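You operate a simulated robot arm through the tools that you are given. There is no shell and no other tool.

The job below is to be done with a simulated robot arm. You get a single attempt, and the scene is never put back.

JOB
Sand the paint run off the white short leg, then brush it white.
Fine: black sanding block, green brush; both go back. Set down upright: black sanding block, green brush. A coat counts when it lies all over at full strength: go over it till it gets no stronger. What is to be rubbed or washed off counts as gone when no trace of it is left.

It is judged by the outcome, as a careful person would: the job done as asked, and still so three seconds after it is handed in. It fails if anything else is knocked over, pushed out of place, dropped, spilled or broken.

ROBOT AND FRAMES
A 7-joint arm with a two-finger parallel gripper, fixed in place. Base frame: the origin is on the floor under the middle of its stand, x ahead of it, y to its left, z up; the work surface is at about z = 0.85. Units: m, degrees, N and s.
With the tool pointing down near the work surface it reaches from about 0.24 to 0.68 m from the base axis. Its first joint turns from -66.0 to 66.0 degrees. Payload 2.4 kg.
The TCP is the grasp point between the finger pads, 0.03 m short of the fingertips. In the tool frame z runs along the fingers and y along their closing line. Largest opening 0.094 m; finger width 0.028, thickness 0.01; the body of the gripper, 0.05 by 0.096 m, starts 0.055 m behind the TCP.
Orientation is that of the tool frame in the base frame, as [roll, pitch, yaw] about the fixed x, y, z axes, in that order (R = Rz(yaw) Ry(pitch) Rx(roll)). With the fingers straight down and closing along the base's y, the tool's x points along the base's -x, its y along +y and its z along -z.

CONTROLS
- The arm moves only by the tool drive_tool. Its arguments are lists of equal length, an entry for each row: "delta_pos": the shift along the tool's x, y, z in m, a list of three; "delta_rot": the turn, a rotation vector about the tool's x, y, z in degrees, a list of three; "jaw": the closure, from 0 (fully open) to 1 (shut). In form: {"delta_pos": [[tx, ty, tz], ...], "delta_rot": [[rx, ry, rz], ...], "jaw": [jaw, ...]}. A call has 1 to 20 rows; each row is the pose to reach, as a shift and turn from the pose commanded when the call began, along the tool's axes at that moment. Rows are played at 5 a second. More than 0.05 m and 8.6 degrees between two rows, or a gripper value outside its range, and nothing of the call is played. Where a pose cannot be reached the arm comes as near as it can. A force on the tool above 40 N (or 10 N above the force at the start of the call, whichever is more), or a blocked arm, ends the call early, and 0.2 s more pass. The fingers move at their own pace (about 0.153 m/s each) and stop on an object; they squeeze with about 29 N. The grip force told is the motor's: it shows also when the fingers shut on nothing. Time passes only in rows, and 0.2 s behind the last, so rows that repeat a pose let the fingers close. It gives the time, the measured TCP pose, the force on the tool (base axes), the opening and the grip force at its end, in the units of the frame above (readings bear some noise), with the torque about the TCP (base axes, N m) and any sound that the robot's microphone picked up.
- Cameras (640 x 400 px; columns grow to the right, rows downward): "scene" is fixed at [0.0264, 0.4818, 1.4374]; the picture's right is [-0.70, -0.72, 0.00], its down [-0.40, 0.39, -0.83] and it looks along [0.60, -0.58, -0.55] (base axes); focal length 358 px, centre (320, 200). "wrist" rides on the gripper at [0.076, 0.014, -0.103] in the tool frame; the picture's right is [-0.18, 0.98, 0.00], its down [-0.75, -0.14, -0.64] and it looks along [-0.63, -0.12, 0.77] (tool axes); focal length 243 px, centre (320, 200). There is no depth. A picture from a camera that has moved, and an enlarged one, comes with that camera's place and axes in the base frame and with its lens. The place of the scene camera against the robot may be out by one fixed shift of up to 0.025 m in any direction.
- camera(camera): a new picture of that camera. No time passes.
- close_up(camera, box): a new picture of the part [left, top, right, bottom] of that camera's present view, enlarged. No time passes.
- close_job(): hands the job in; it is judged then, once.

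Places have to be worked out from the pictures, the camera data and where the tool is seen. Open the gripper and draw the arm clear of the work before you hand the job in, unless the task says otherwise.

The tools are called after ">>>" as a command line: name --argument value ..., lists and objects as JSON in quotes. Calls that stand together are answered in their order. drive_tool: Moves the arm, as the interface text tells. Its arguments: {"type":"object","properties":{"delta_pos":{"type":"array"},"delta_rot":{"type":"array"},"jaw":{"type":"array"}},"required":["delta_pos","delta_rot","jaw"]} The other tools are called the same way: camera (camera) takes a picture; close_up (camera, box) takes an enlarged picture of a part of a camera's view; close_job () hands the job in.

At the start:

```text
t: 0.0
tcp_pos: [0.4707, 0.0507, 1.2265]
orientation: [-179.9, 0.0, 180.0]
force: [-0.1, 0.6, 0.8]
moment: [-0.02, -0.02, -0.02]
finger_gap: 0.0939
grasp_force: 0.1
```

scene: 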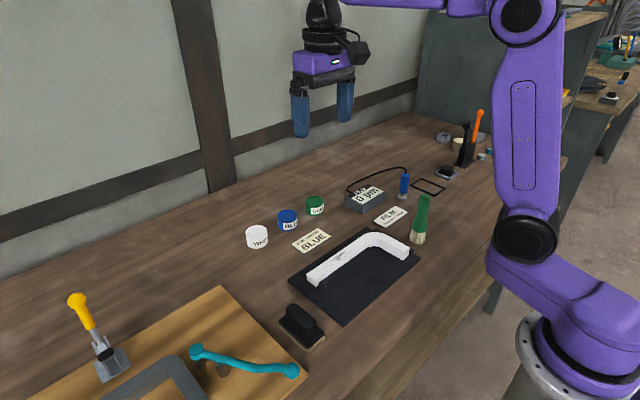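
wrist: 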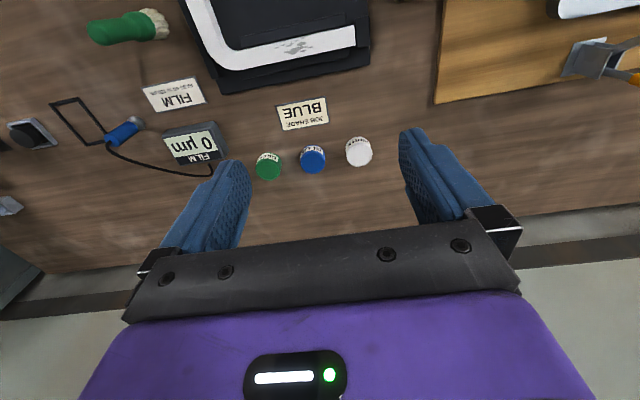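

I'll begin by looking closely at the scene: the white frame on a dark board, the black sanding block, green brush, pots and a film gauge.

>>> close_up --camera "scene" --box '[230, 160, 450, 350]'

>>> close_up --camera "wrist" --box '[80, 0, 400, 200]'

>>> close_up --camera "scene" --box '[290, 220, 420, 300]'

>>> close_up --camera "scene" --box '[330, 150, 450, 250]'

```text
2.11 times, centred on (340, 255) of scene
camera zoom: at [0.0264, 0.4818, 1.4374], right [-0.7, -0.72, 0.0], down [-0.4, 0.39, -0.83], along [0.6, -0.58, -0.55], focal length 754 px, centre (278, 84)
```

zoom: 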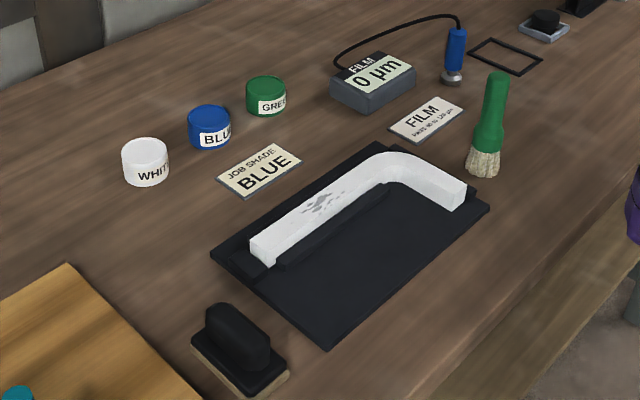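

```text
2.00 times, centred on (240, 100) of wrist
camera zoom: at [0.3939, 0.0653, 1.3294], right [0.18, 0.98, 0.0], down [0.75, -0.14, 0.64], along [0.63, -0.12, -0.77], focal length 485 px, centre (480, 400)
```

zoom: 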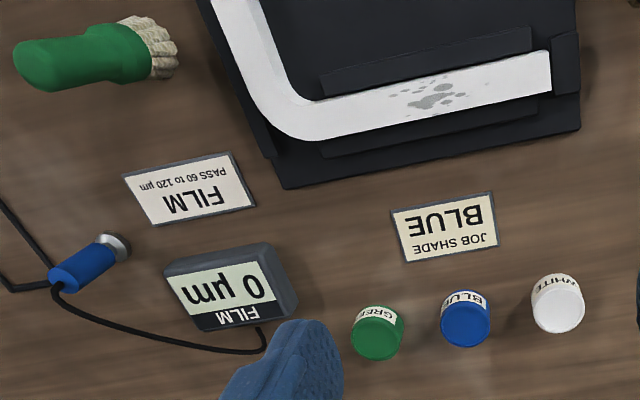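

```text
4.92 times, centred on (355, 260) of scene
camera zoom: at [0.0264, 0.4818, 1.4374], right [-0.7, -0.72, 0.0], down [-0.4, 0.39, -0.83], along [0.6, -0.58, -0.55], focal length 1763 px, centre (148, -95)
```

zoom: 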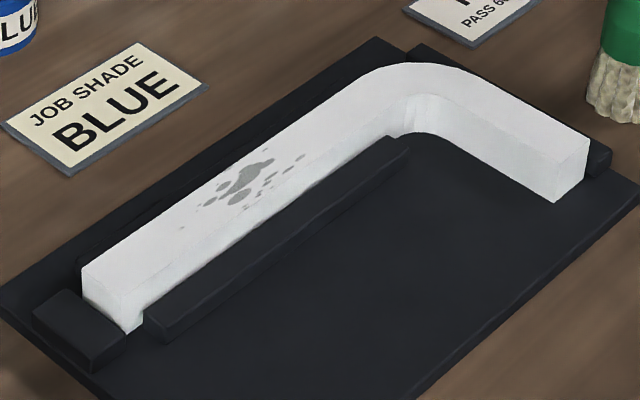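

```text
4.00 times, centred on (390, 200) of scene
camera zoom: at [0.0264, 0.4818, 1.4374], right [-0.7, -0.72, 0.0], down [-0.4, 0.39, -0.83], along [0.6, -0.58, -0.55], focal length 1432 px, centre (40, 200)
```

zoom: 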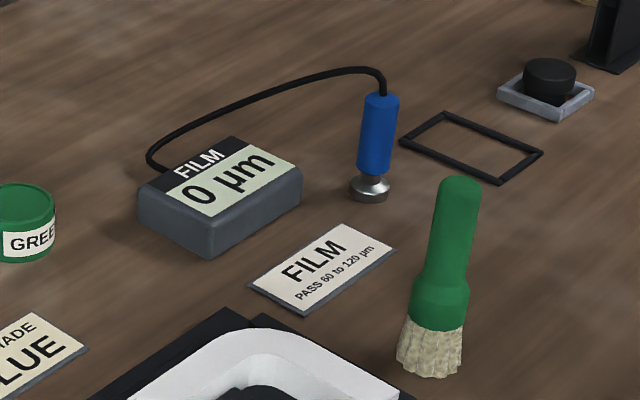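

The short leg looks plain from above and the grey blotches sit on the long leg, so I need other viewpoints to find the run. I'll move the wrist camera back and lower, fingertips well above everything.

>>> close_up --camera "wrist" --box '[240, 120, 400, 200]'

>>> close_up --camera "scene" --box '[240, 180, 340, 260]'

>>> drive_tool --delta_pos '[[0.03, -0.017, 0.02], [0.06, -0.034, 0.04], [0.09, -0.05, 0.06], [0.12, -0.067, 0.08], [0.15, -0.084, 0.1], [0.19, -0.1, 0.125]]' --delta_rot '[[0, 0, 0], [0, 0, 0], [0, 0, 0], [0, 0, 0], [0, 0, 0], [0, 0, 0]]' --jaw '[0, 0, 0, 0, 0, 0]'

```text
4.00 times, centred on (320, 160) of wrist
camera zoom: at [0.3939, 0.0653, 1.3294], right [0.18, 0.98, 0.0], down [0.75, -0.14, 0.64], along [0.63, -0.12, -0.77], focal length 970 px, centre (320, 360)
```

zoom: 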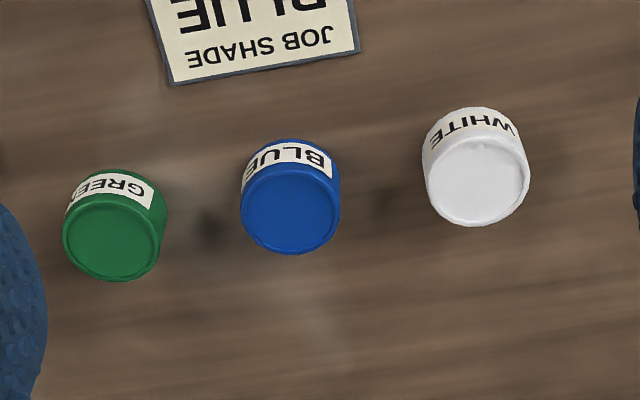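

```text
5.00 times, centred on (290, 220) of scene
camera zoom: at [0.0264, 0.4818, 1.4374], right [-0.7, -0.72, 0.0], down [-0.4, 0.39, -0.83], along [0.6, -0.58, -0.55], focal length 1790 px, centre (470, 100)
```

zoom: 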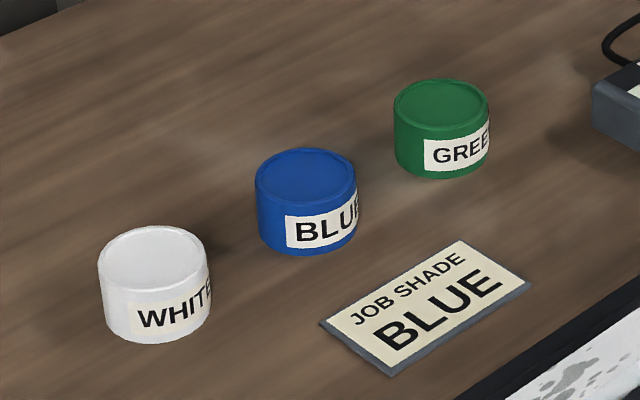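

```text
t: 1.4
tcp_pos: [0.2838, -0.0492, 1.1025]
orientation: [-179.9, -0.1, 179.9]
force: [0.0, -0.2, -0.1]
moment: [-0.01, -0.02, 0.0]
finger_gap: 0.0937
grasp_force: 0.1
```

The pots look like open, brim-full paint cups. Now to look at the short leg from this lower view.

>>> camera --camera "wrist"

>>> camera --camera "scene"

```text
taken
camera wrist: at [0.2062, -0.035, 1.2044], right [0.18, 0.98, 0.0], down [0.75, -0.14, 0.64], along [0.63, -0.12, -0.77], focal length 243 px, centre (320, 200)
```

wrist: 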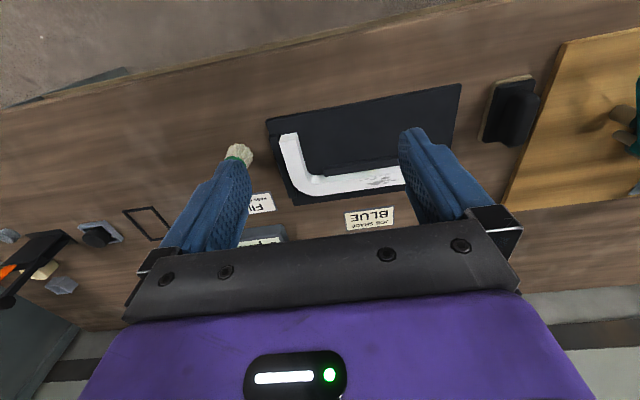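

```text
taken
```

scene: 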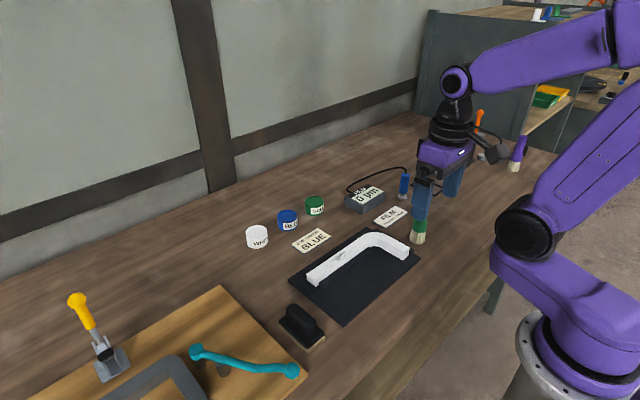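

>>> close_up --camera "wrist" --box '[220, 80, 420, 220]'

>>> close_up --camera "wrist" --box '[260, 110, 360, 210]'

>>> close_up --camera "wrist" --box '[450, 50, 610, 160]'

```text
2.86 times, centred on (320, 150) of wrist
camera zoom: at [0.2062, -0.035, 1.2044], right [0.18, 0.98, 0.0], down [0.75, -0.14, 0.64], along [0.63, -0.12, -0.77], focal length 693 px, centre (320, 343)
```

zoom: 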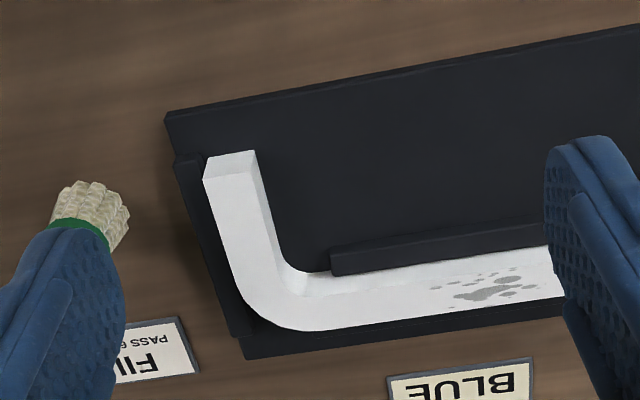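

```text
4.00 times, centred on (310, 160) of wrist
camera zoom: at [0.2062, -0.035, 1.2044], right [0.18, 0.98, 0.0], down [0.75, -0.14, 0.64], along [0.63, -0.12, -0.77], focal length 970 px, centre (360, 360)
```

zoom: 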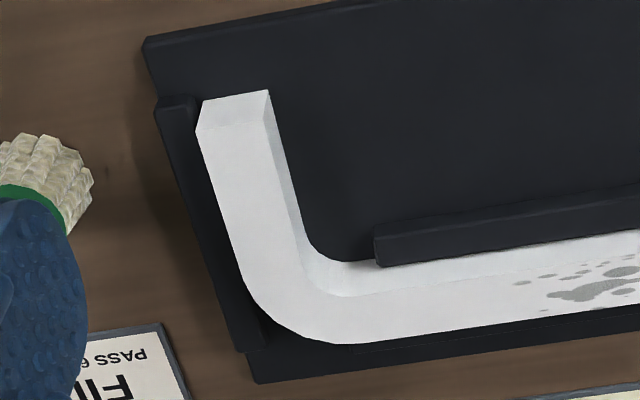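

```text
3.64 times, centred on (530, 105) of wrist
camera zoom: at [0.2062, -0.035, 1.2044], right [0.18, 0.98, 0.0], down [0.75, -0.14, 0.64], along [0.63, -0.12, -0.77], focal length 882 px, centre (-444, 546)
```

zoom: 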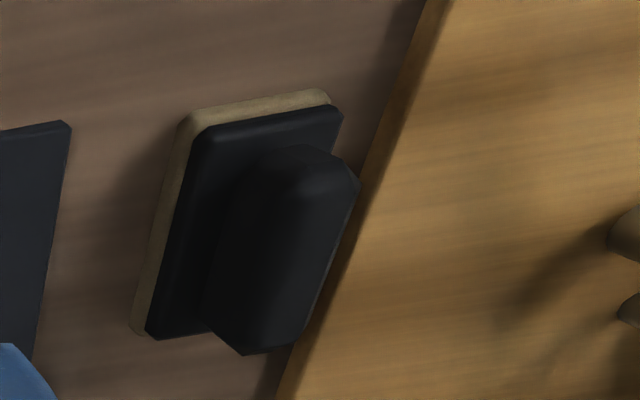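

No run visible on the top, the inner side or the near end from here, so the far (−y) side of the short leg needs a look. I'll swing round to the −y side with the tool turned 90°.

>>> drive_tool --delta_pos '[[-0.0124, -0.0192, 0.002], [-0.0248, -0.0384, 0.004], [-0.0372, -0.0576, 0.006], [-0.0496, -0.0768, 0.008], [-0.062, -0.096, 0.01], [-0.0744, -0.1152, 0.012], [-0.0868, -0.1344, 0.014], [-0.0992, -0.1536, 0.016], [-0.1116, -0.1728, 0.018], [-0.124, -0.192, 0.02], [-0.1364, -0.2112, 0.0225]]' --delta_rot '[[0, 0, -8.2], [0, 0, -16.4], [0, 0, -24.6], [0, 0, -32.8], [0, 0, -41], [0, 0, -49.2], [0, 0, -57.4], [0, 0, -65.6], [0, 0, -73.8], [0, 0, -82], [0, 0, -90]]' --jaw '[0, 0, 0, 0, 0, 0, 0, 0, 0, 0, 0]'

>>> camera --camera "wrist"

>>> close_up --camera "wrist" --box '[260, 90, 440, 210]'

```text
t: 3.8
tcp_pos: [0.4187, -0.2594, 1.0761]
orientation: [-180.0, 0.1, -89.9]
force: [0.1, 0.3, -0.4]
moment: [-0.01, -0.04, -0.02]
finger_gap: 0.094
grasp_force: 0.1
```

```text
taken
camera wrist: at [0.4029, -0.3361, 1.1787], right [-0.98, 0.18, 0.0], down [0.14, 0.75, 0.64], along [0.12, 0.63, -0.77], focal length 243 px, centre (320, 200)
```

wrist: 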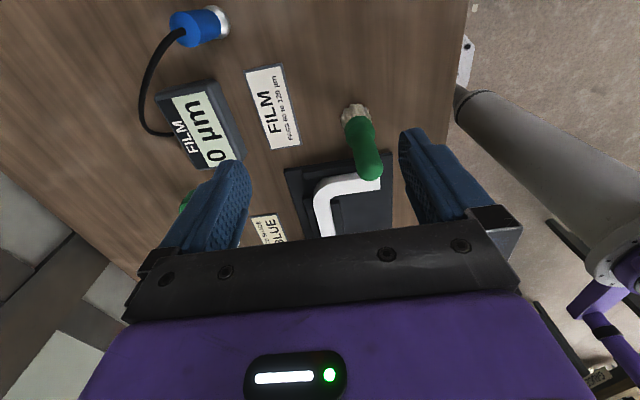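

```text
3.33 times, centred on (350, 150) of wrist
camera zoom: at [0.4029, -0.3361, 1.1787], right [-0.98, 0.18, 0.0], down [0.14, 0.75, 0.64], along [0.12, 0.63, -0.77], focal length 809 px, centre (220, 367)
```

zoom: 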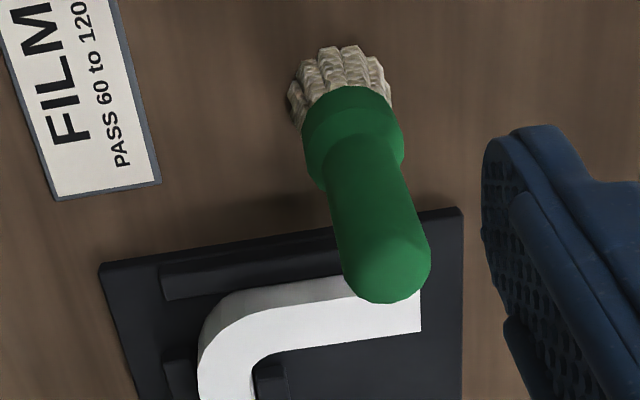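

Still nothing obvious; I'll zoom much harder on the short leg from both cameras, and check the other objects on the bench.

>>> close_up --camera "wrist" --box '[310, 165, 390, 215]'

>>> close_up --camera "scene" --box '[365, 225, 425, 262]'

>>> close_up --camera "scene" --box '[40, 270, 340, 400]'

>>> close_up --camera "scene" --box '[400, 90, 520, 200]'

```text
8.00 times, centred on (350, 190) of wrist
camera zoom: at [0.4029, -0.3361, 1.1787], right [-0.98, 0.18, 0.0], down [0.14, 0.75, 0.64], along [0.12, 0.63, -0.77], focal length 1941 px, centre (80, 280)
```

zoom: 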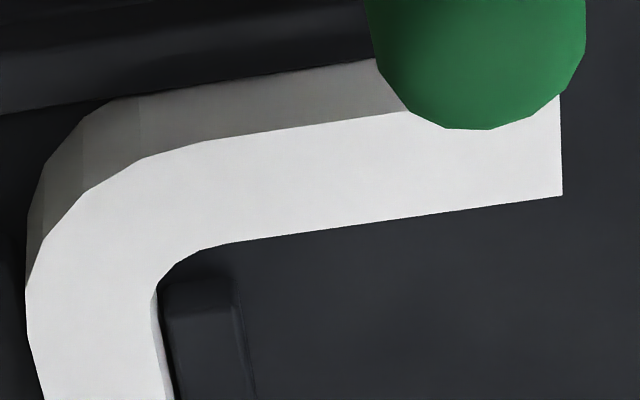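

```text
10.67 times, centred on (395, 244) of scene
camera zoom: at [0.0264, 0.4818, 1.4374], right [-0.7, -0.72, 0.0], down [-0.4, 0.39, -0.83], along [0.6, -0.58, -0.55], focal length 3819 px, centre (-480, -264)
```

zoom: 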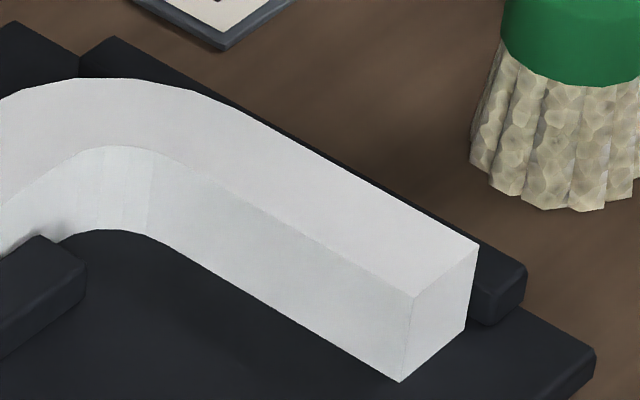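

```text
2.13 times, centred on (190, 335) of scene
camera zoom: at [0.0264, 0.4818, 1.4374], right [-0.7, -0.72, 0.0], down [-0.4, 0.39, -0.83], along [0.6, -0.58, -0.55], focal length 764 px, centre (597, -88)
```

zoom: 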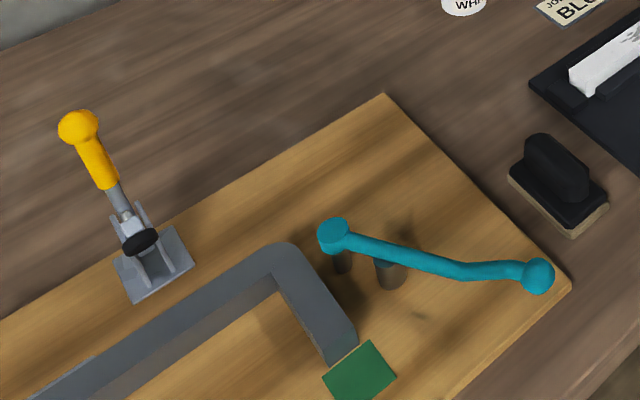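

```text
3.64 times, centred on (460, 145) of scene
camera zoom: at [0.0264, 0.4818, 1.4374], right [-0.7, -0.72, 0.0], down [-0.4, 0.39, -0.83], along [0.6, -0.58, -0.55], focal length 1302 px, centre (-189, 400)
```

zoom: 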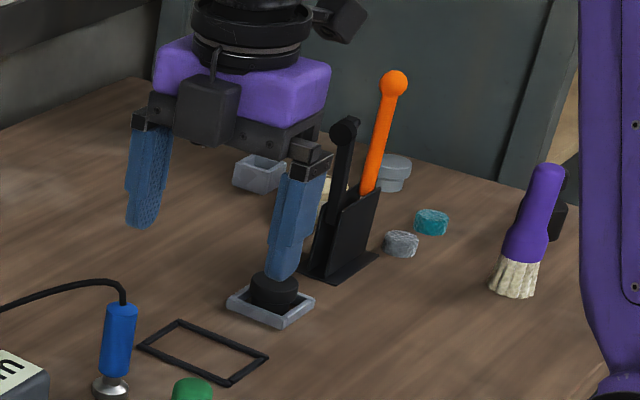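

There is another bent bar on the wooden board at +y, and more things beyond. I'll raise the arm and survey the +y part of the bench before deciding what "the white short leg" is.

>>> drive_tool --delta_pos '[[-0.01, 0.0, -0.04], [-0.04, 0.01, -0.075], [-0.08, 0.02, -0.1], [-0.12, 0.03, -0.12], [-0.16, 0.045, -0.135], [-0.2, 0.06, -0.145], [-0.245, 0.075, -0.155], [-0.29, 0.09, -0.16], [-0.335, 0.1, -0.165], [-0.375, 0.11, -0.17], [-0.41, 0.12, -0.174]]' --delta_rot '[[0, 0, 8.2], [0, 0, 16.4], [0, 0, 24.6], [0, 0, 32.8], [0, 0, 41], [0, 0, 49.2], [0, 0, 57.4], [0, 0, 65.6], [0, 0, 73.8], [0, 0, 82], [0, 0, 90]]' --jaw '[0, 0, 0, 0, 0, 0, 0, 0, 0, 0, 0]'

>>> camera --camera "wrist"

>>> camera --camera "scene"

```text
t: 6.2
tcp_pos: [0.2991, 0.1511, 1.2532]
orientation: [180.0, -0.1, 179.9]
force: [0.2, -0.5, -0.5]
moment: [-0.02, -0.01, -0.01]
finger_gap: 0.094
grasp_force: 0.0
```

```text
taken
camera wrist: at [0.2215, 0.1645, 1.3559], right [0.19, 0.98, 0.0], down [0.75, -0.14, 0.64], along [0.63, -0.12, -0.77], focal length 243 px, centre (320, 200)
```

wrist: 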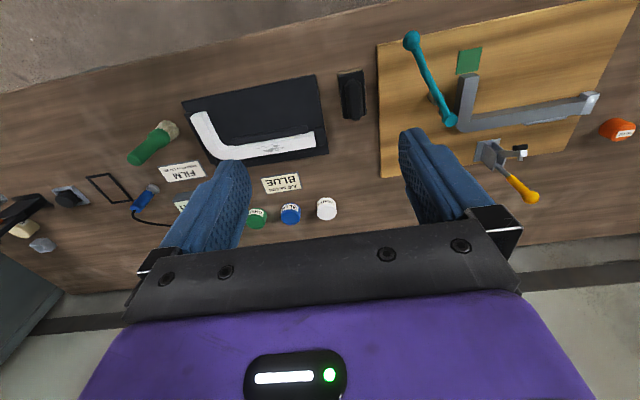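

```text
taken
```

scene: 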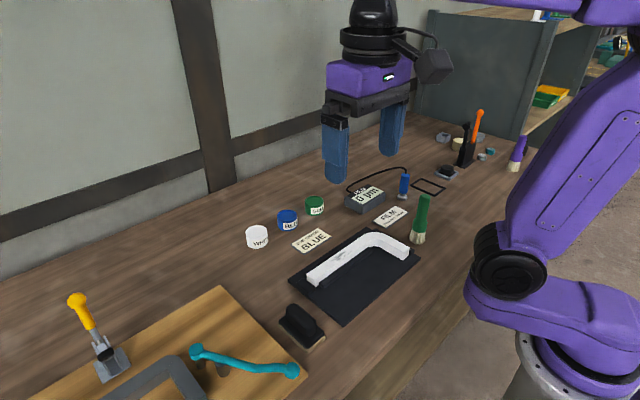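

I'll zoom into the board on the right and the white piece from this angle.

>>> close_up --camera "wrist" --box '[370, 0, 640, 210]'

>>> close_up --camera "wrist" --box '[170, 60, 380, 190]'

>>> close_up --camera "wrist" --box '[180, 95, 260, 165]'

>>> close_up --camera "wrist" --box '[0, 140, 200, 260]'

```text
1.90 times, centred on (505, 105) of wrist
camera zoom: at [0.2215, 0.1645, 1.3559], right [0.19, 0.98, 0.0], down [0.75, -0.14, 0.64], along [0.63, -0.12, -0.77], focal length 462 px, centre (-32, 381)
```

zoom: 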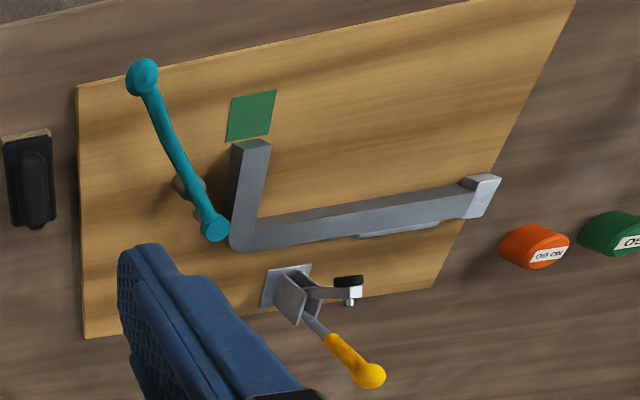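

```text
3.05 times, centred on (275, 125) of wrist
camera zoom: at [0.2215, 0.1645, 1.3559], right [0.19, 0.98, 0.0], down [0.75, -0.14, 0.64], along [0.63, -0.12, -0.77], focal length 739 px, centre (457, 429)
```

zoom: 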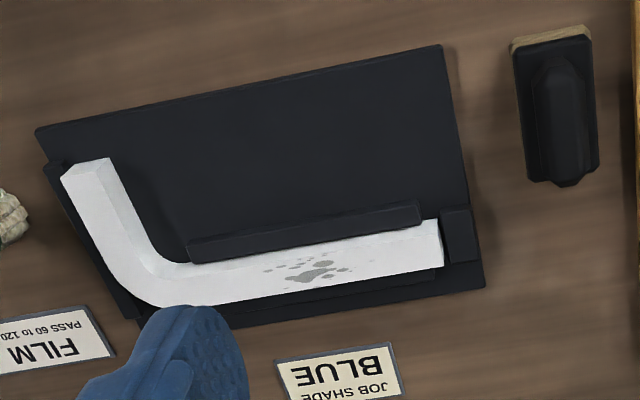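

```text
5.71 times, centred on (220, 130) of wrist
camera zoom: at [0.2215, 0.1645, 1.3559], right [0.19, 0.98, 0.0], down [0.75, -0.14, 0.64], along [0.63, -0.12, -0.77], focal length 1386 px, centre (891, 600)
```

zoom: 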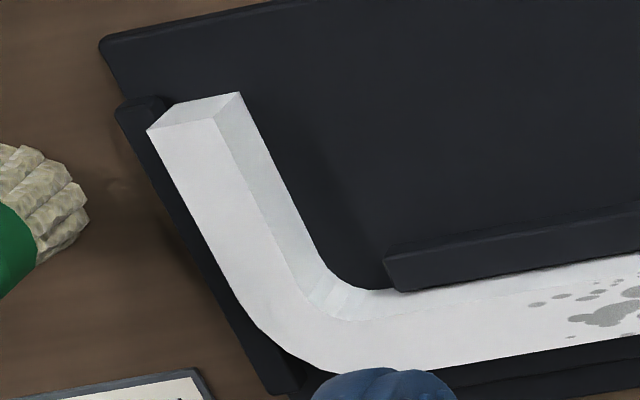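

```text
3.20 times, centred on (100, 200) of wrist
camera zoom: at [0.2215, 0.1645, 1.3559], right [0.19, 0.98, 0.0], down [0.75, -0.14, 0.64], along [0.63, -0.12, -0.77], focal length 776 px, centre (1024, 200)
```

zoom: 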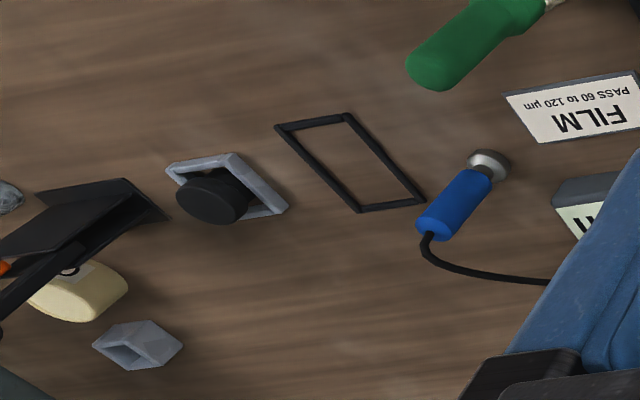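

The only marks I see so far are grey blotches on the long leg; the short leg (x≈0.35–0.46, y≈−0.11) must be inspected more closely. I'll zoom hard on its faces from here.

>>> close_up --camera "wrist" --box '[185, 105, 235, 150]'

>>> close_up --camera "scene" --box '[370, 228, 400, 248]'

>>> close_up --camera "scene" --box '[388, 238, 414, 262]'

>>> close_up --camera "scene" --box '[320, 235, 370, 275]'

```text
8.89 times, centred on (210, 128) of wrist
camera zoom: at [0.2215, 0.1645, 1.3559], right [0.19, 0.98, 0.0], down [0.75, -0.14, 0.64], along [0.63, -0.12, -0.77], focal length 2157 px, centre (1298, 844)
```

zoom: 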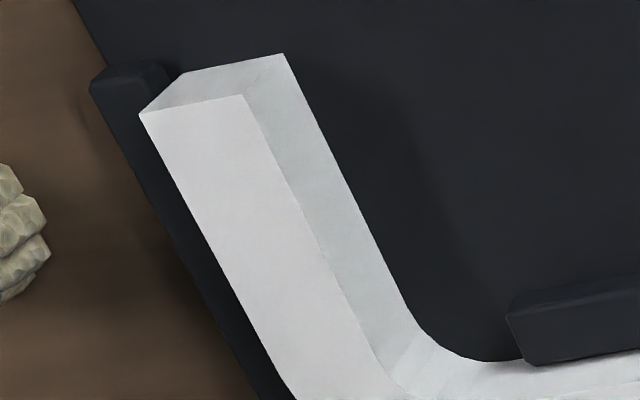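

```text
16.00 times, centred on (385, 238) of scene
camera zoom: at [0.0264, 0.4818, 1.4374], right [-0.7, -0.72, 0.0], down [-0.4, 0.39, -0.83], along [0.6, -0.58, -0.55], focal length 5728 px, centre (-720, -408)
```

zoom: 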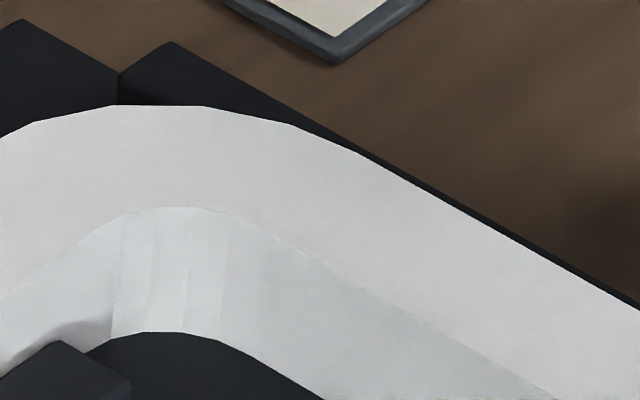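

```text
16.00 times, centred on (401, 250) of scene
camera zoom: at [0.0264, 0.4818, 1.4374], right [-0.7, -0.72, 0.0], down [-0.4, 0.39, -0.83], along [0.6, -0.58, -0.55], focal length 5728 px, centre (-976, -600)
```

zoom: 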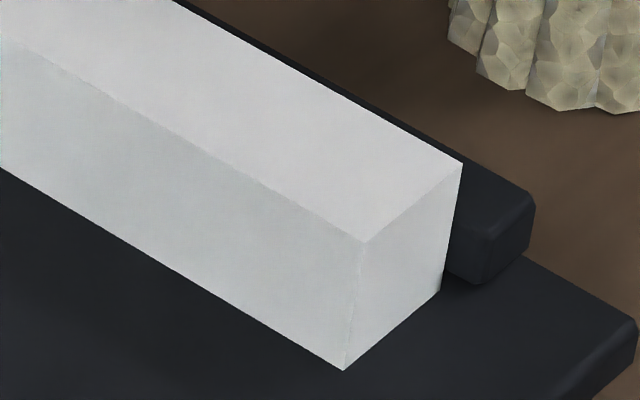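

```text
10.00 times, centred on (345, 255) of scene
camera zoom: at [0.0264, 0.4818, 1.4374], right [-0.7, -0.72, 0.0], down [-0.4, 0.39, -0.83], along [0.6, -0.58, -0.55], focal length 3580 px, centre (70, -350)
```

zoom: 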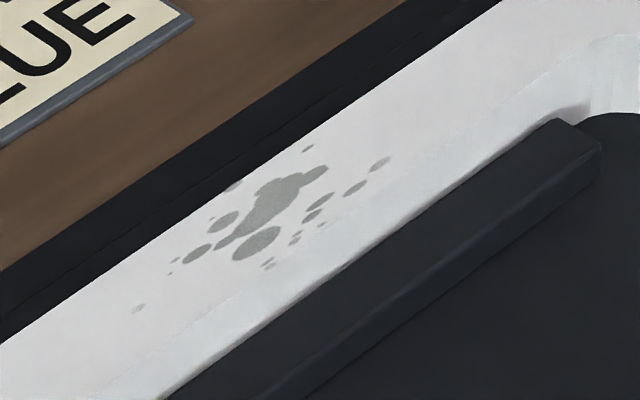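

The short leg still looks clean; I'll bring the wrist camera much nearer to it from the robot side, keeping clear of the brush, to see any bead or faint mark.

>>> drive_tool --delta_pos '[[0.001, -0.03, 0.03], [0.001, -0.06, 0.06], [0.002, -0.09, 0.09], [0.002, -0.12, 0.12], [0.003, -0.15, 0.15], [0.003, -0.18, 0.18], [0.004, -0.21, 0.21], [0.004, -0.241, 0.235], [0.004, -0.241, 0.263]]' --delta_rot '[[0, 0, 0], [0, 0, 0], [0, 0, 0], [0, 0, 0], [0, 0, 0], [0, 0, 0], [0, 0, 0], [0, 0, 0], [0, 0, 0]]' --jaw '[0, 0, 0, 0, 0, 0, 0, 0, 0]'

>>> camera --camera "wrist"

>>> close_up --camera "wrist" --box '[220, 70, 420, 200]'

```text
t: 8.2
tcp_pos: [0.2952, -0.0921, 0.9873]
orientation: [-180.0, 0.0, -180.0]
force: [0.4, 0.2, -0.4]
moment: [0.0, 0.01, 0.02]
finger_gap: 0.0942
grasp_force: 0.1
```

```text
taken
camera wrist: at [0.2174, -0.0771, 1.0912], right [0.18, 0.98, 0.0], down [0.75, -0.14, 0.64], along [0.63, -0.12, -0.77], focal length 243 px, centre (320, 200)
```

wrist: 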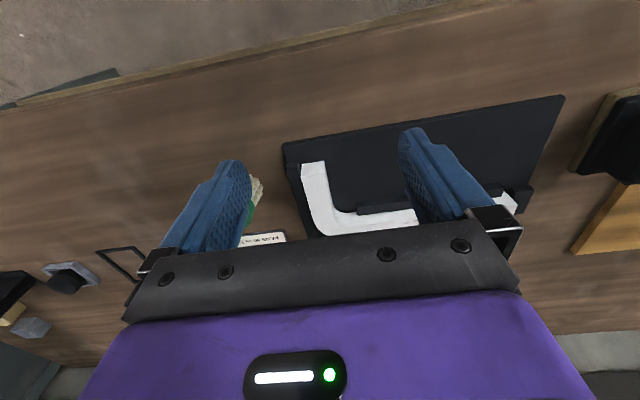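

```text
3.08 times, centred on (320, 135) of wrist
camera zoom: at [0.2174, -0.0771, 1.0912], right [0.18, 0.98, 0.0], down [0.75, -0.14, 0.64], along [0.63, -0.12, -0.77], focal length 746 px, centre (320, 400)
```

zoom: 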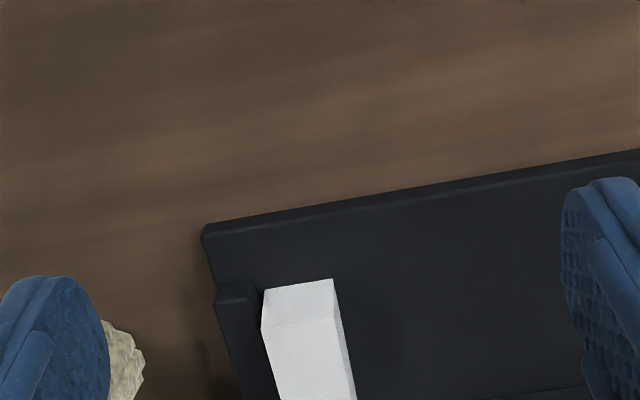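

>>> close_up --camera "wrist" --box '[285, 145, 385, 245]'

>>> close_up --camera "wrist" --box '[295, 155, 345, 195]'

>>> close_up --camera "wrist" --box '[295, 190, 345, 240]'

```text
4.00 times, centred on (335, 195) of wrist
camera zoom: at [0.2174, -0.0771, 1.0912], right [0.18, 0.98, 0.0], down [0.75, -0.14, 0.64], along [0.63, -0.12, -0.77], focal length 970 px, centre (260, 220)
```

zoom: 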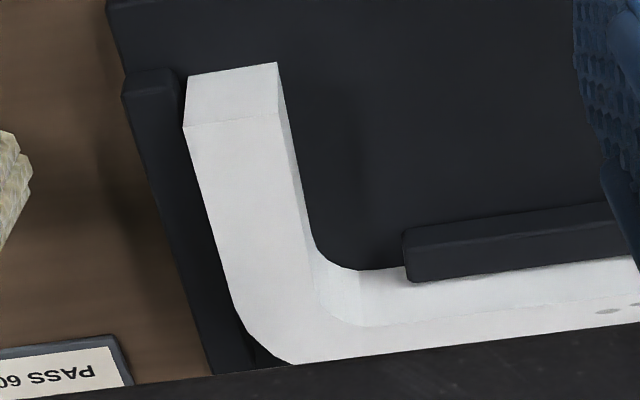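

```text
10.00 times, centred on (320, 175) of wrist
camera zoom: at [0.2174, -0.0771, 1.0912], right [0.18, 0.98, 0.0], down [0.75, -0.14, 0.64], along [0.63, -0.12, -0.77], focal length 2426 px, centre (320, 450)
```

zoom: 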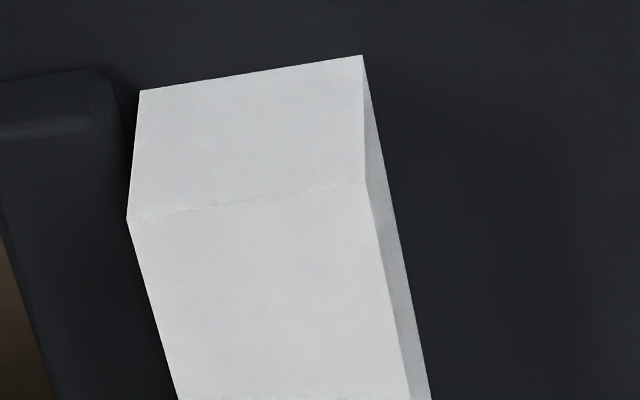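

```text
8.00 times, centred on (320, 215) of wrist
camera zoom: at [0.2174, -0.0771, 1.0912], right [0.18, 0.98, 0.0], down [0.75, -0.14, 0.64], along [0.63, -0.12, -0.77], focal length 1941 px, centre (320, 80)
```

zoom: 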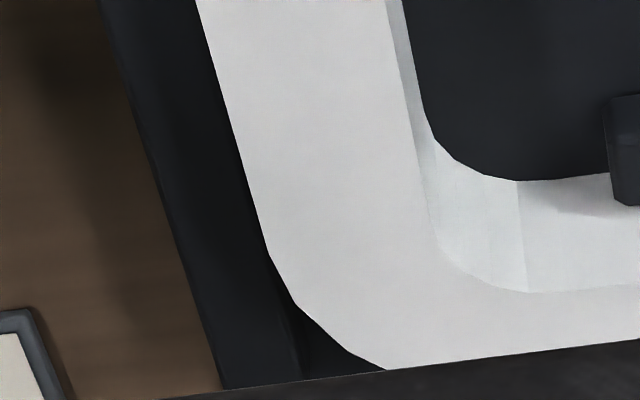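

Top, inner side and end of the short leg are all clean at this range. The one part I haven't seen is the outer side near its free end (hidden by the brush earlier), so I'll view that from the −y side further along.

>>> drive_tool --delta_pos '[[0, 0, -0.04], [0, 0, -0.08], [0, 0, -0.12], [-0.01, -0.011, -0.12], [-0.02, -0.022, -0.12], [-0.03, -0.033, -0.12], [-0.04, -0.044, -0.12], [-0.05, -0.055, -0.12], [-0.06, -0.066, -0.12], [-0.07, -0.077, -0.12], [-0.08, -0.088, -0.12], [-0.09, -0.099, -0.12], [-0.1, -0.11, -0.12], [-0.11, -0.121, -0.12], [-0.12, -0.132, -0.12], [-0.13, -0.143, -0.12], [-0.14, -0.154, -0.12], [-0.149, -0.165, -0.12], [-0.149, -0.165, -0.08], [-0.149, -0.165, -0.04]]' --delta_rot '[[0, 0, 0], [0, 0, 0], [0, 0, 0], [0, 0, -8], [0, 0, -16], [0, 0, -24], [0, 0, -32], [0, 0, -40], [0, 0, -48], [0, 0, -56], [0, 0, -64], [0, 0, -72], [0, 0, -80], [0, 0, -88], [0, 0, -96], [0, 0, -104], [0, 0, -112], [0, 0, -120], [0, 0, -120], [0, 0, -120]]' --jaw '[0, 0, 0, 0, 0, 0, 0, 0, 0, 0, 0, 0, 0, 0, 0, 0, 0, 0, 0, 0]'

>>> camera --camera "wrist"

```text
t: 12.4
tcp_pos: [0.4466, -0.2583, 1.0311]
orientation: [-179.9, 0.0, -60.1]
force: [-0.7, -1.2, -0.3]
moment: [0.0, -0.01, 0.03]
finger_gap: 0.0939
grasp_force: 0.1
```

```text
taken
camera wrist: at [0.4707, -0.3319, 1.1346], right [-0.94, -0.33, 0.0], down [-0.26, 0.72, 0.64], along [-0.21, 0.61, -0.77], focal length 243 px, centre (320, 200)
```

wrist: 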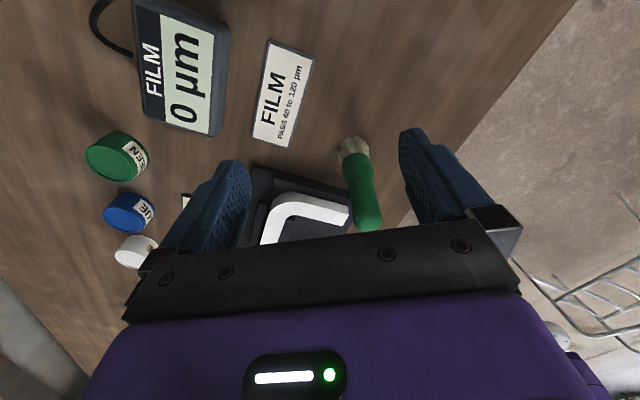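

>>> close_up --camera "wrist" --box '[250, 170, 370, 250]'

>>> close_up --camera "wrist" --box '[290, 185, 355, 225]'

>>> close_up --camera "wrist" --box '[80, 120, 180, 280]'

```text
5.00 times, centred on (310, 210) of wrist
camera zoom: at [0.4707, -0.3319, 1.1346], right [-0.94, -0.33, 0.0], down [-0.26, 0.72, 0.64], along [-0.21, 0.61, -0.77], focal length 1213 px, centre (370, 150)
```

zoom: 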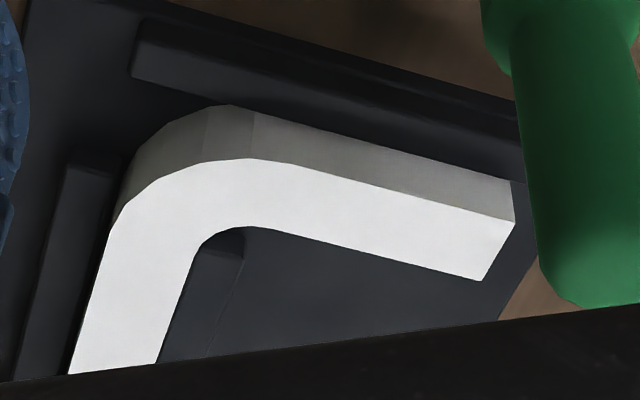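

```text
9.85 times, centred on (322, 205) of wrist
camera zoom: at [0.4707, -0.3319, 1.1346], right [-0.94, -0.33, 0.0], down [-0.26, 0.72, 0.64], along [-0.21, 0.61, -0.77], focal length 2389 px, centre (295, 151)
```

zoom: 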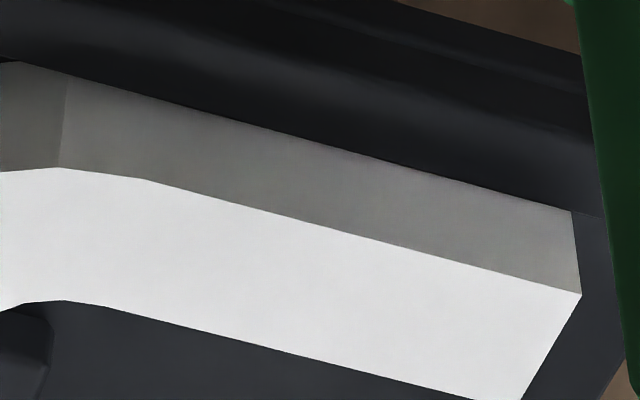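

```text
2.50 times, centred on (130, 200) of wrist
camera zoom: at [0.4707, -0.3319, 1.1346], right [-0.94, -0.33, 0.0], down [-0.26, 0.72, 0.64], along [-0.21, 0.61, -0.77], focal length 606 px, centre (795, 200)
```

zoom: 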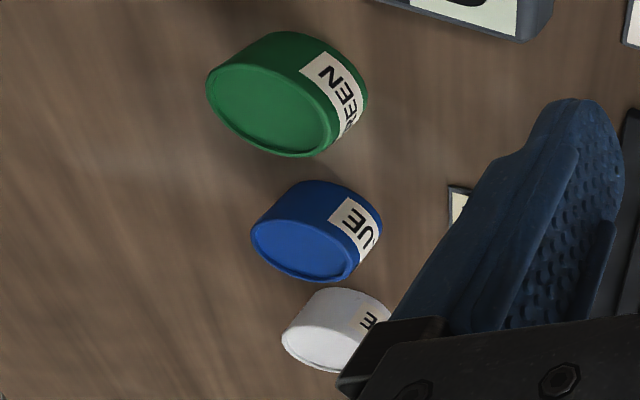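

Every face of the short arm is clean, so the only paint run on the white bent piece is the grey blotching on its top; the "white short leg" must be this white bent workpiece as a whole. I'll go look at the sanding block to prepare a grasp.

>>> drive_tool --delta_pos '[[0, 0, -0.04], [0, 0, -0.08], [-0.0307, -0.008, -0.08], [-0.0614, -0.0159, -0.08], [-0.092, -0.0239, -0.08], [-0.1227, -0.0319, -0.08], [-0.1534, -0.0398, -0.08], [-0.1841, -0.0478, -0.08], [-0.2148, -0.0558, -0.08], [-0.2454, -0.0637, -0.08], [-0.2761, -0.0717, -0.08], [-0.3068, -0.0797, -0.08], [-0.3375, -0.0876, -0.08], [-0.3682, -0.0956, -0.08], [-0.3988, -0.1036, -0.08], [-0.4295, -0.1115, -0.06], [-0.4602, -0.1195, -0.03]]' --delta_rot '[[0, 0, 0], [0, 0, 0], [0, 0, 8], [0, 0, 16], [0, 0, 24], [0, 0, 32], [0, 0, 40], [0, 0, 48], [0, 0, 56], [0, 0, 64], [0, 0, 72], [0, 0, 80], [0, 0, 88], [0, 0, 96], [0, 0, 104], [0, 0, 112], [0, 0, 120]]' --jaw '[0, 0, 0, 0, 0, 0, 0, 0, 0, 0, 0, 0, 0, 0, 0, 0, 0]'

>>> camera --camera "wrist"

>>> close_up --camera "wrist" --box '[250, 80, 410, 200]'

>>> close_up --camera "scene" --box '[260, 280, 350, 360]'

```text
t: 16.0
tcp_pos: [0.3139, 0.1997, 1.0559]
orientation: [180.0, 0.0, 179.9]
force: [-0.3, 0.8, -0.4]
moment: [0.03, -0.04, -0.04]
finger_gap: 0.0938
grasp_force: 0.0
```

```text
taken
camera wrist: at [0.2357, 0.213, 1.1574], right [0.19, 0.98, 0.0], down [0.75, -0.14, 0.64], along [0.63, -0.12, -0.77], focal length 243 px, centre (320, 200)
```

wrist: 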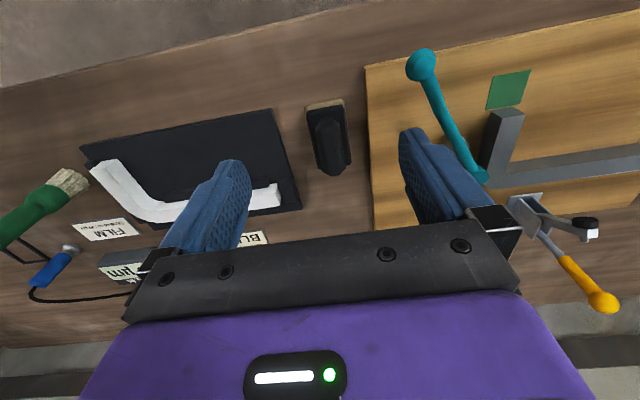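

```text
3.33 times, centred on (330, 140) of wrist
camera zoom: at [0.2357, 0.213, 1.1574], right [0.19, 0.98, 0.0], down [0.75, -0.14, 0.64], along [0.63, -0.12, -0.77], focal length 809 px, centre (287, 400)
```

zoom: 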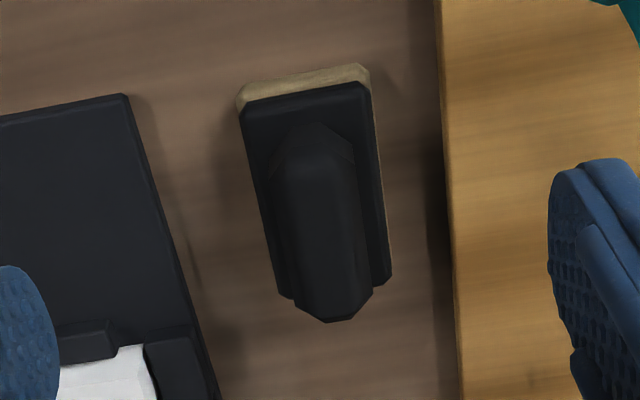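

```text
5.00 times, centred on (305, 320) of scene
camera zoom: at [0.0264, 0.4817, 1.4374], right [-0.7, -0.72, 0.0], down [-0.4, 0.39, -0.83], along [0.6, -0.58, -0.55], focal length 1790 px, centre (395, -400)
```

zoom: 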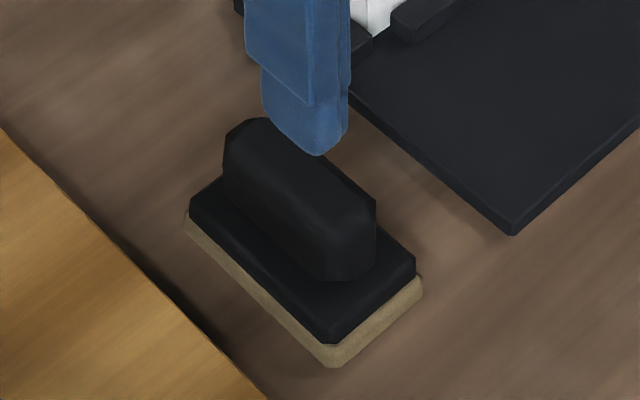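

The sanding block sits at about x 0.34–0.42, y 0.173–0.224, its ridge handle along x (~26 mm wide, top near z≈0.895). I'll part-close the jaws to clear the wooden board, move above it and look again.

>>> drive_tool --delta_pos '[[-0.034, 0, 0.0], [-0.066, 0, 0.02], [-0.066, 0, 0.055], [-0.066, 0, 0.085], [-0.066, 0, 0.085]]' --delta_rot '[[0, 0, 0], [0, 0, 0], [0, 0, 0], [0, 0, 0], [0, 0, 0]]' --jaw '[0.36, 0.36, 0.36, 0.36, 0.36]'

>>> camera --camera "wrist"

>>> close_up --camera "scene" --box '[250, 240, 370, 360]'

```text
t: 17.2
tcp_pos: [0.3821, 0.1998, 0.9757]
orientation: [-179.9, 0.0, 180.0]
force: [0.1, 0.6, 0.6]
moment: [0.01, 0.01, 0.03]
finger_gap: 0.0602
grasp_force: 0.0
```

```text
taken
camera wrist: at [0.3047, 0.2132, 1.078], right [0.18, 0.98, 0.0], down [0.75, -0.14, 0.64], along [0.63, -0.12, -0.77], focal length 243 px, centre (320, 200)
```

wrist: 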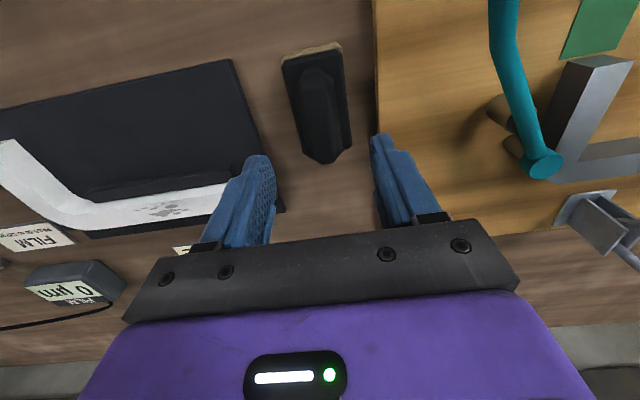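

```text
3.33 times, centred on (310, 300) of scene
camera zoom: at [0.0264, 0.4818, 1.4374], right [-0.7, -0.72, 0.0], down [-0.4, 0.39, -0.83], along [0.6, -0.58, -0.55], focal length 1193 px, centre (353, -133)
```

zoom: 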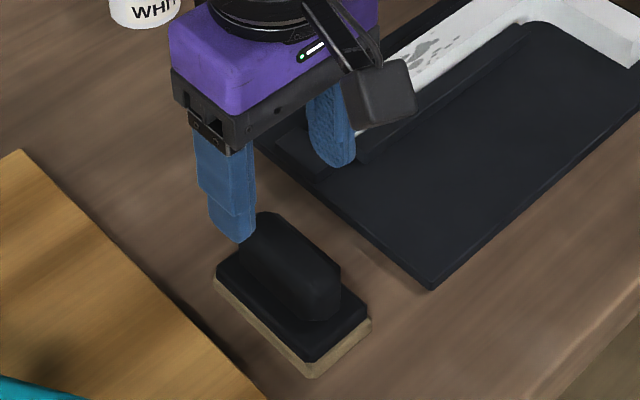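

The jaws straddle the block centre (x≈0.38, y≈0.20). I'll descend to TCP z≈0.908 so the tips stay just above the block's base, and check.

>>> drive_tool --delta_pos '[[0.001, 0, 0.025], [0.001, 0, 0.05], [0.001, 0, 0.067], [0.001, 0, 0.067]]' --delta_rot '[[0, 0, 0], [0, 0, 0], [0, 0, 0], [0, 0, 0]]' --jaw '[0.36, 0.36, 0.36, 0.36]'

>>> close_up --camera "scene" --box '[250, 270, 350, 350]'

>>> camera --camera "wrist"

```text
t: 18.2
tcp_pos: [0.3808, 0.202, 0.9087]
orientation: [180.0, 0.1, -179.9]
force: [0.1, 0.4, 0.4]
moment: [-0.01, 0.01, 0.0]
finger_gap: 0.0603
grasp_force: 0.0
```

```text
5.00 times, centred on (300, 310) of scene
camera zoom: at [0.0264, 0.4818, 1.4374], right [-0.7, -0.72, 0.0], down [-0.4, 0.39, -0.83], along [0.6, -0.58, -0.55], focal length 1790 px, centre (420, -350)
```

zoom: 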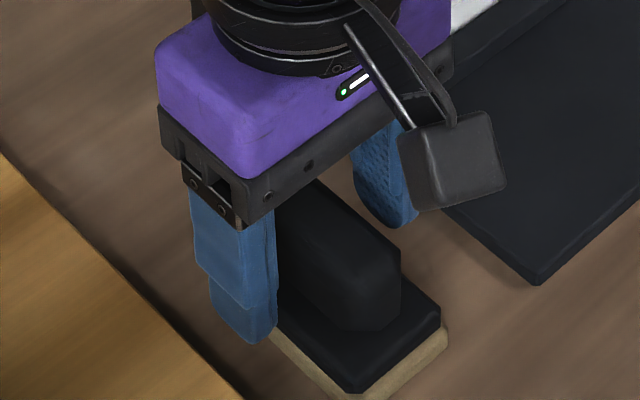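

```text
taken
camera wrist: at [0.3037, 0.2161, 1.011], right [0.18, 0.98, 0.0], down [0.75, -0.14, 0.64], along [0.63, -0.12, -0.77], focal length 243 px, centre (320, 200)
```

wrist: 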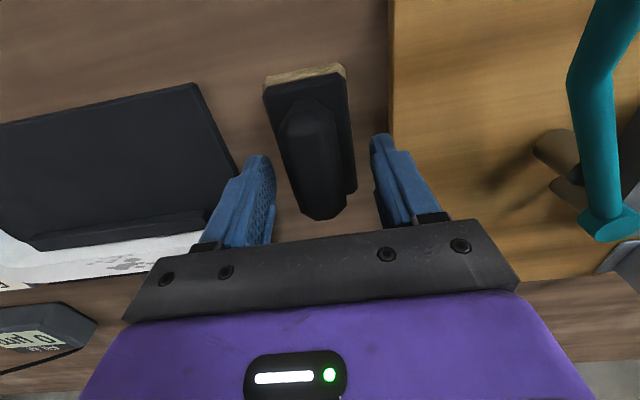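

Tips are either side of the handle with no contact. I'll close the jaws on the handle and read the grip.

>>> drive_tool --delta_pos '[[0, 0, 0], [0, 0, 0], [0, 0, 0], [0, 0, 0]]' --delta_rot '[[0, 0, 0], [0, 0, 0], [0, 0, 0], [0, 0, 0]]' --jaw '[0.6, 0.8, 1.0, 1.0]'

>>> close_up --camera "scene" --box '[250, 270, 350, 350]'

>>> close_up --camera "wrist" --box '[220, 50, 420, 250]'

```text
t: 19.2
tcp_pos: [0.3819, 0.202, 0.91]
orientation: [-180.0, 0.0, 179.8]
force: [1.8, -6.5, 8.7]
moment: [-0.18, 0.08, 0.02]
finger_gap: 0.0342
grasp_force: 28.9
```

```text
5.00 times, centred on (300, 310) of scene
camera zoom: at [0.0263, 0.4815, 1.4375], right [-0.7, -0.72, 0.0], down [-0.4, 0.39, -0.83], along [0.6, -0.58, -0.55], focal length 1790 px, centre (420, -350)
```

zoom: 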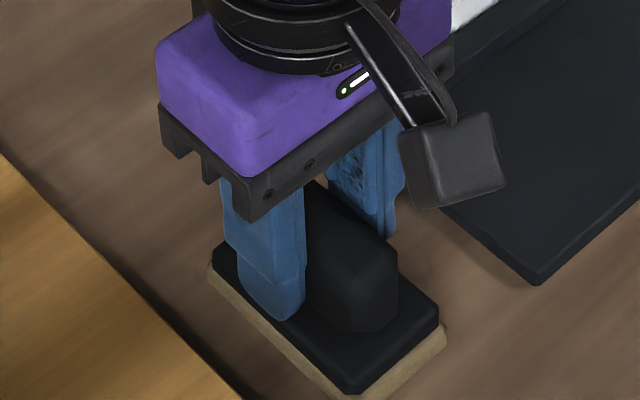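

```text
2.00 times, centred on (320, 150) of wrist
camera zoom: at [0.3038, 0.2156, 1.0113], right [0.19, 0.98, 0.0], down [0.75, -0.14, 0.64], along [0.63, -0.12, -0.77], focal length 485 px, centre (320, 300)
```

zoom: 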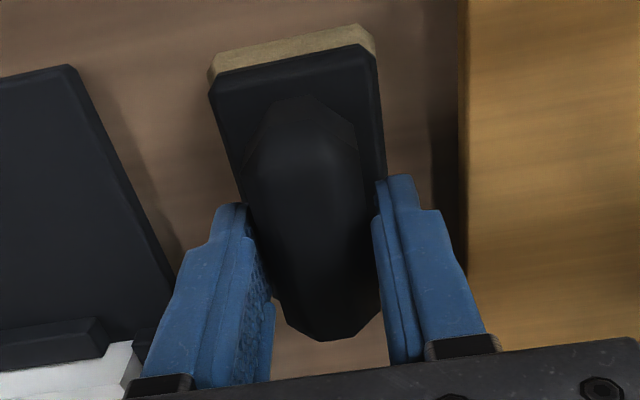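

Gripped at 34 mm. I'll lift it slightly straight up and check that it hangs level.

>>> drive_tool --delta_pos '[[0, 0, -0.01], [0, 0, -0.03], [0, 0, -0.06], [0, 0, -0.06]]' --delta_rot '[[0, 0, 0], [0, 0, 0], [0, 0, 0], [0, 0, 0]]' --jaw '[1, 1, 1, 1]'

>>> close_up --camera "scene" --box '[250, 230, 370, 350]'

>>> close_up --camera "wrist" --box '[220, 50, 420, 250]'

```text
t: 20.2
tcp_pos: [0.3813, 0.2044, 0.9688]
orientation: [-179.9, 0.0, 179.9]
force: [-0.1, 0.8, -2.0]
moment: [-0.01, 0.0, -0.01]
finger_gap: 0.0343
grasp_force: 28.7
```

```text
3.33 times, centred on (310, 290) of scene
camera zoom: at [0.0264, 0.4818, 1.4374], right [-0.7, -0.72, 0.0], down [-0.4, 0.39, -0.83], along [0.6, -0.58, -0.55], focal length 1193 px, centre (353, -100)
```

zoom: 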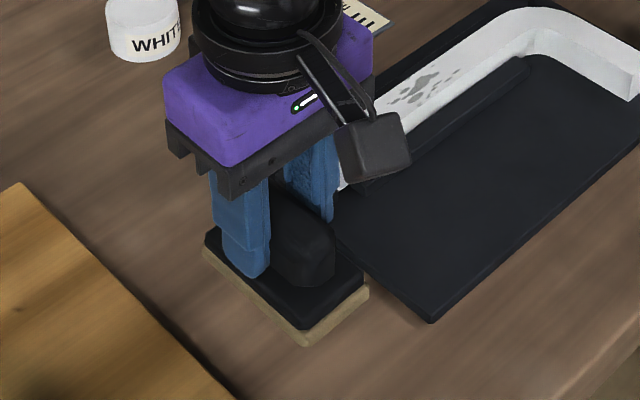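

```text
2.00 times, centred on (320, 150) of wrist
camera zoom: at [0.3034, 0.2182, 1.0708], right [0.18, 0.98, 0.0], down [0.75, -0.14, 0.64], along [0.63, -0.12, -0.77], focal length 485 px, centre (320, 300)
```

zoom: 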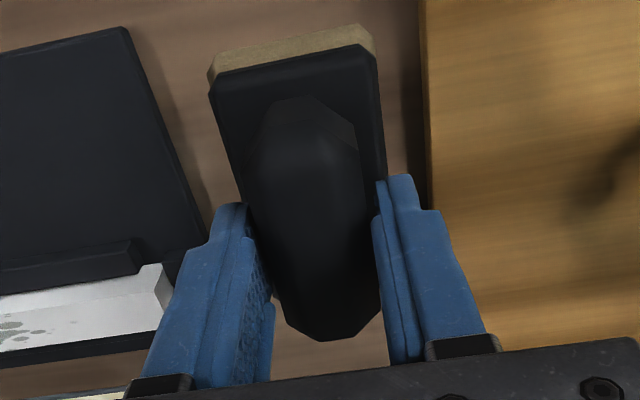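

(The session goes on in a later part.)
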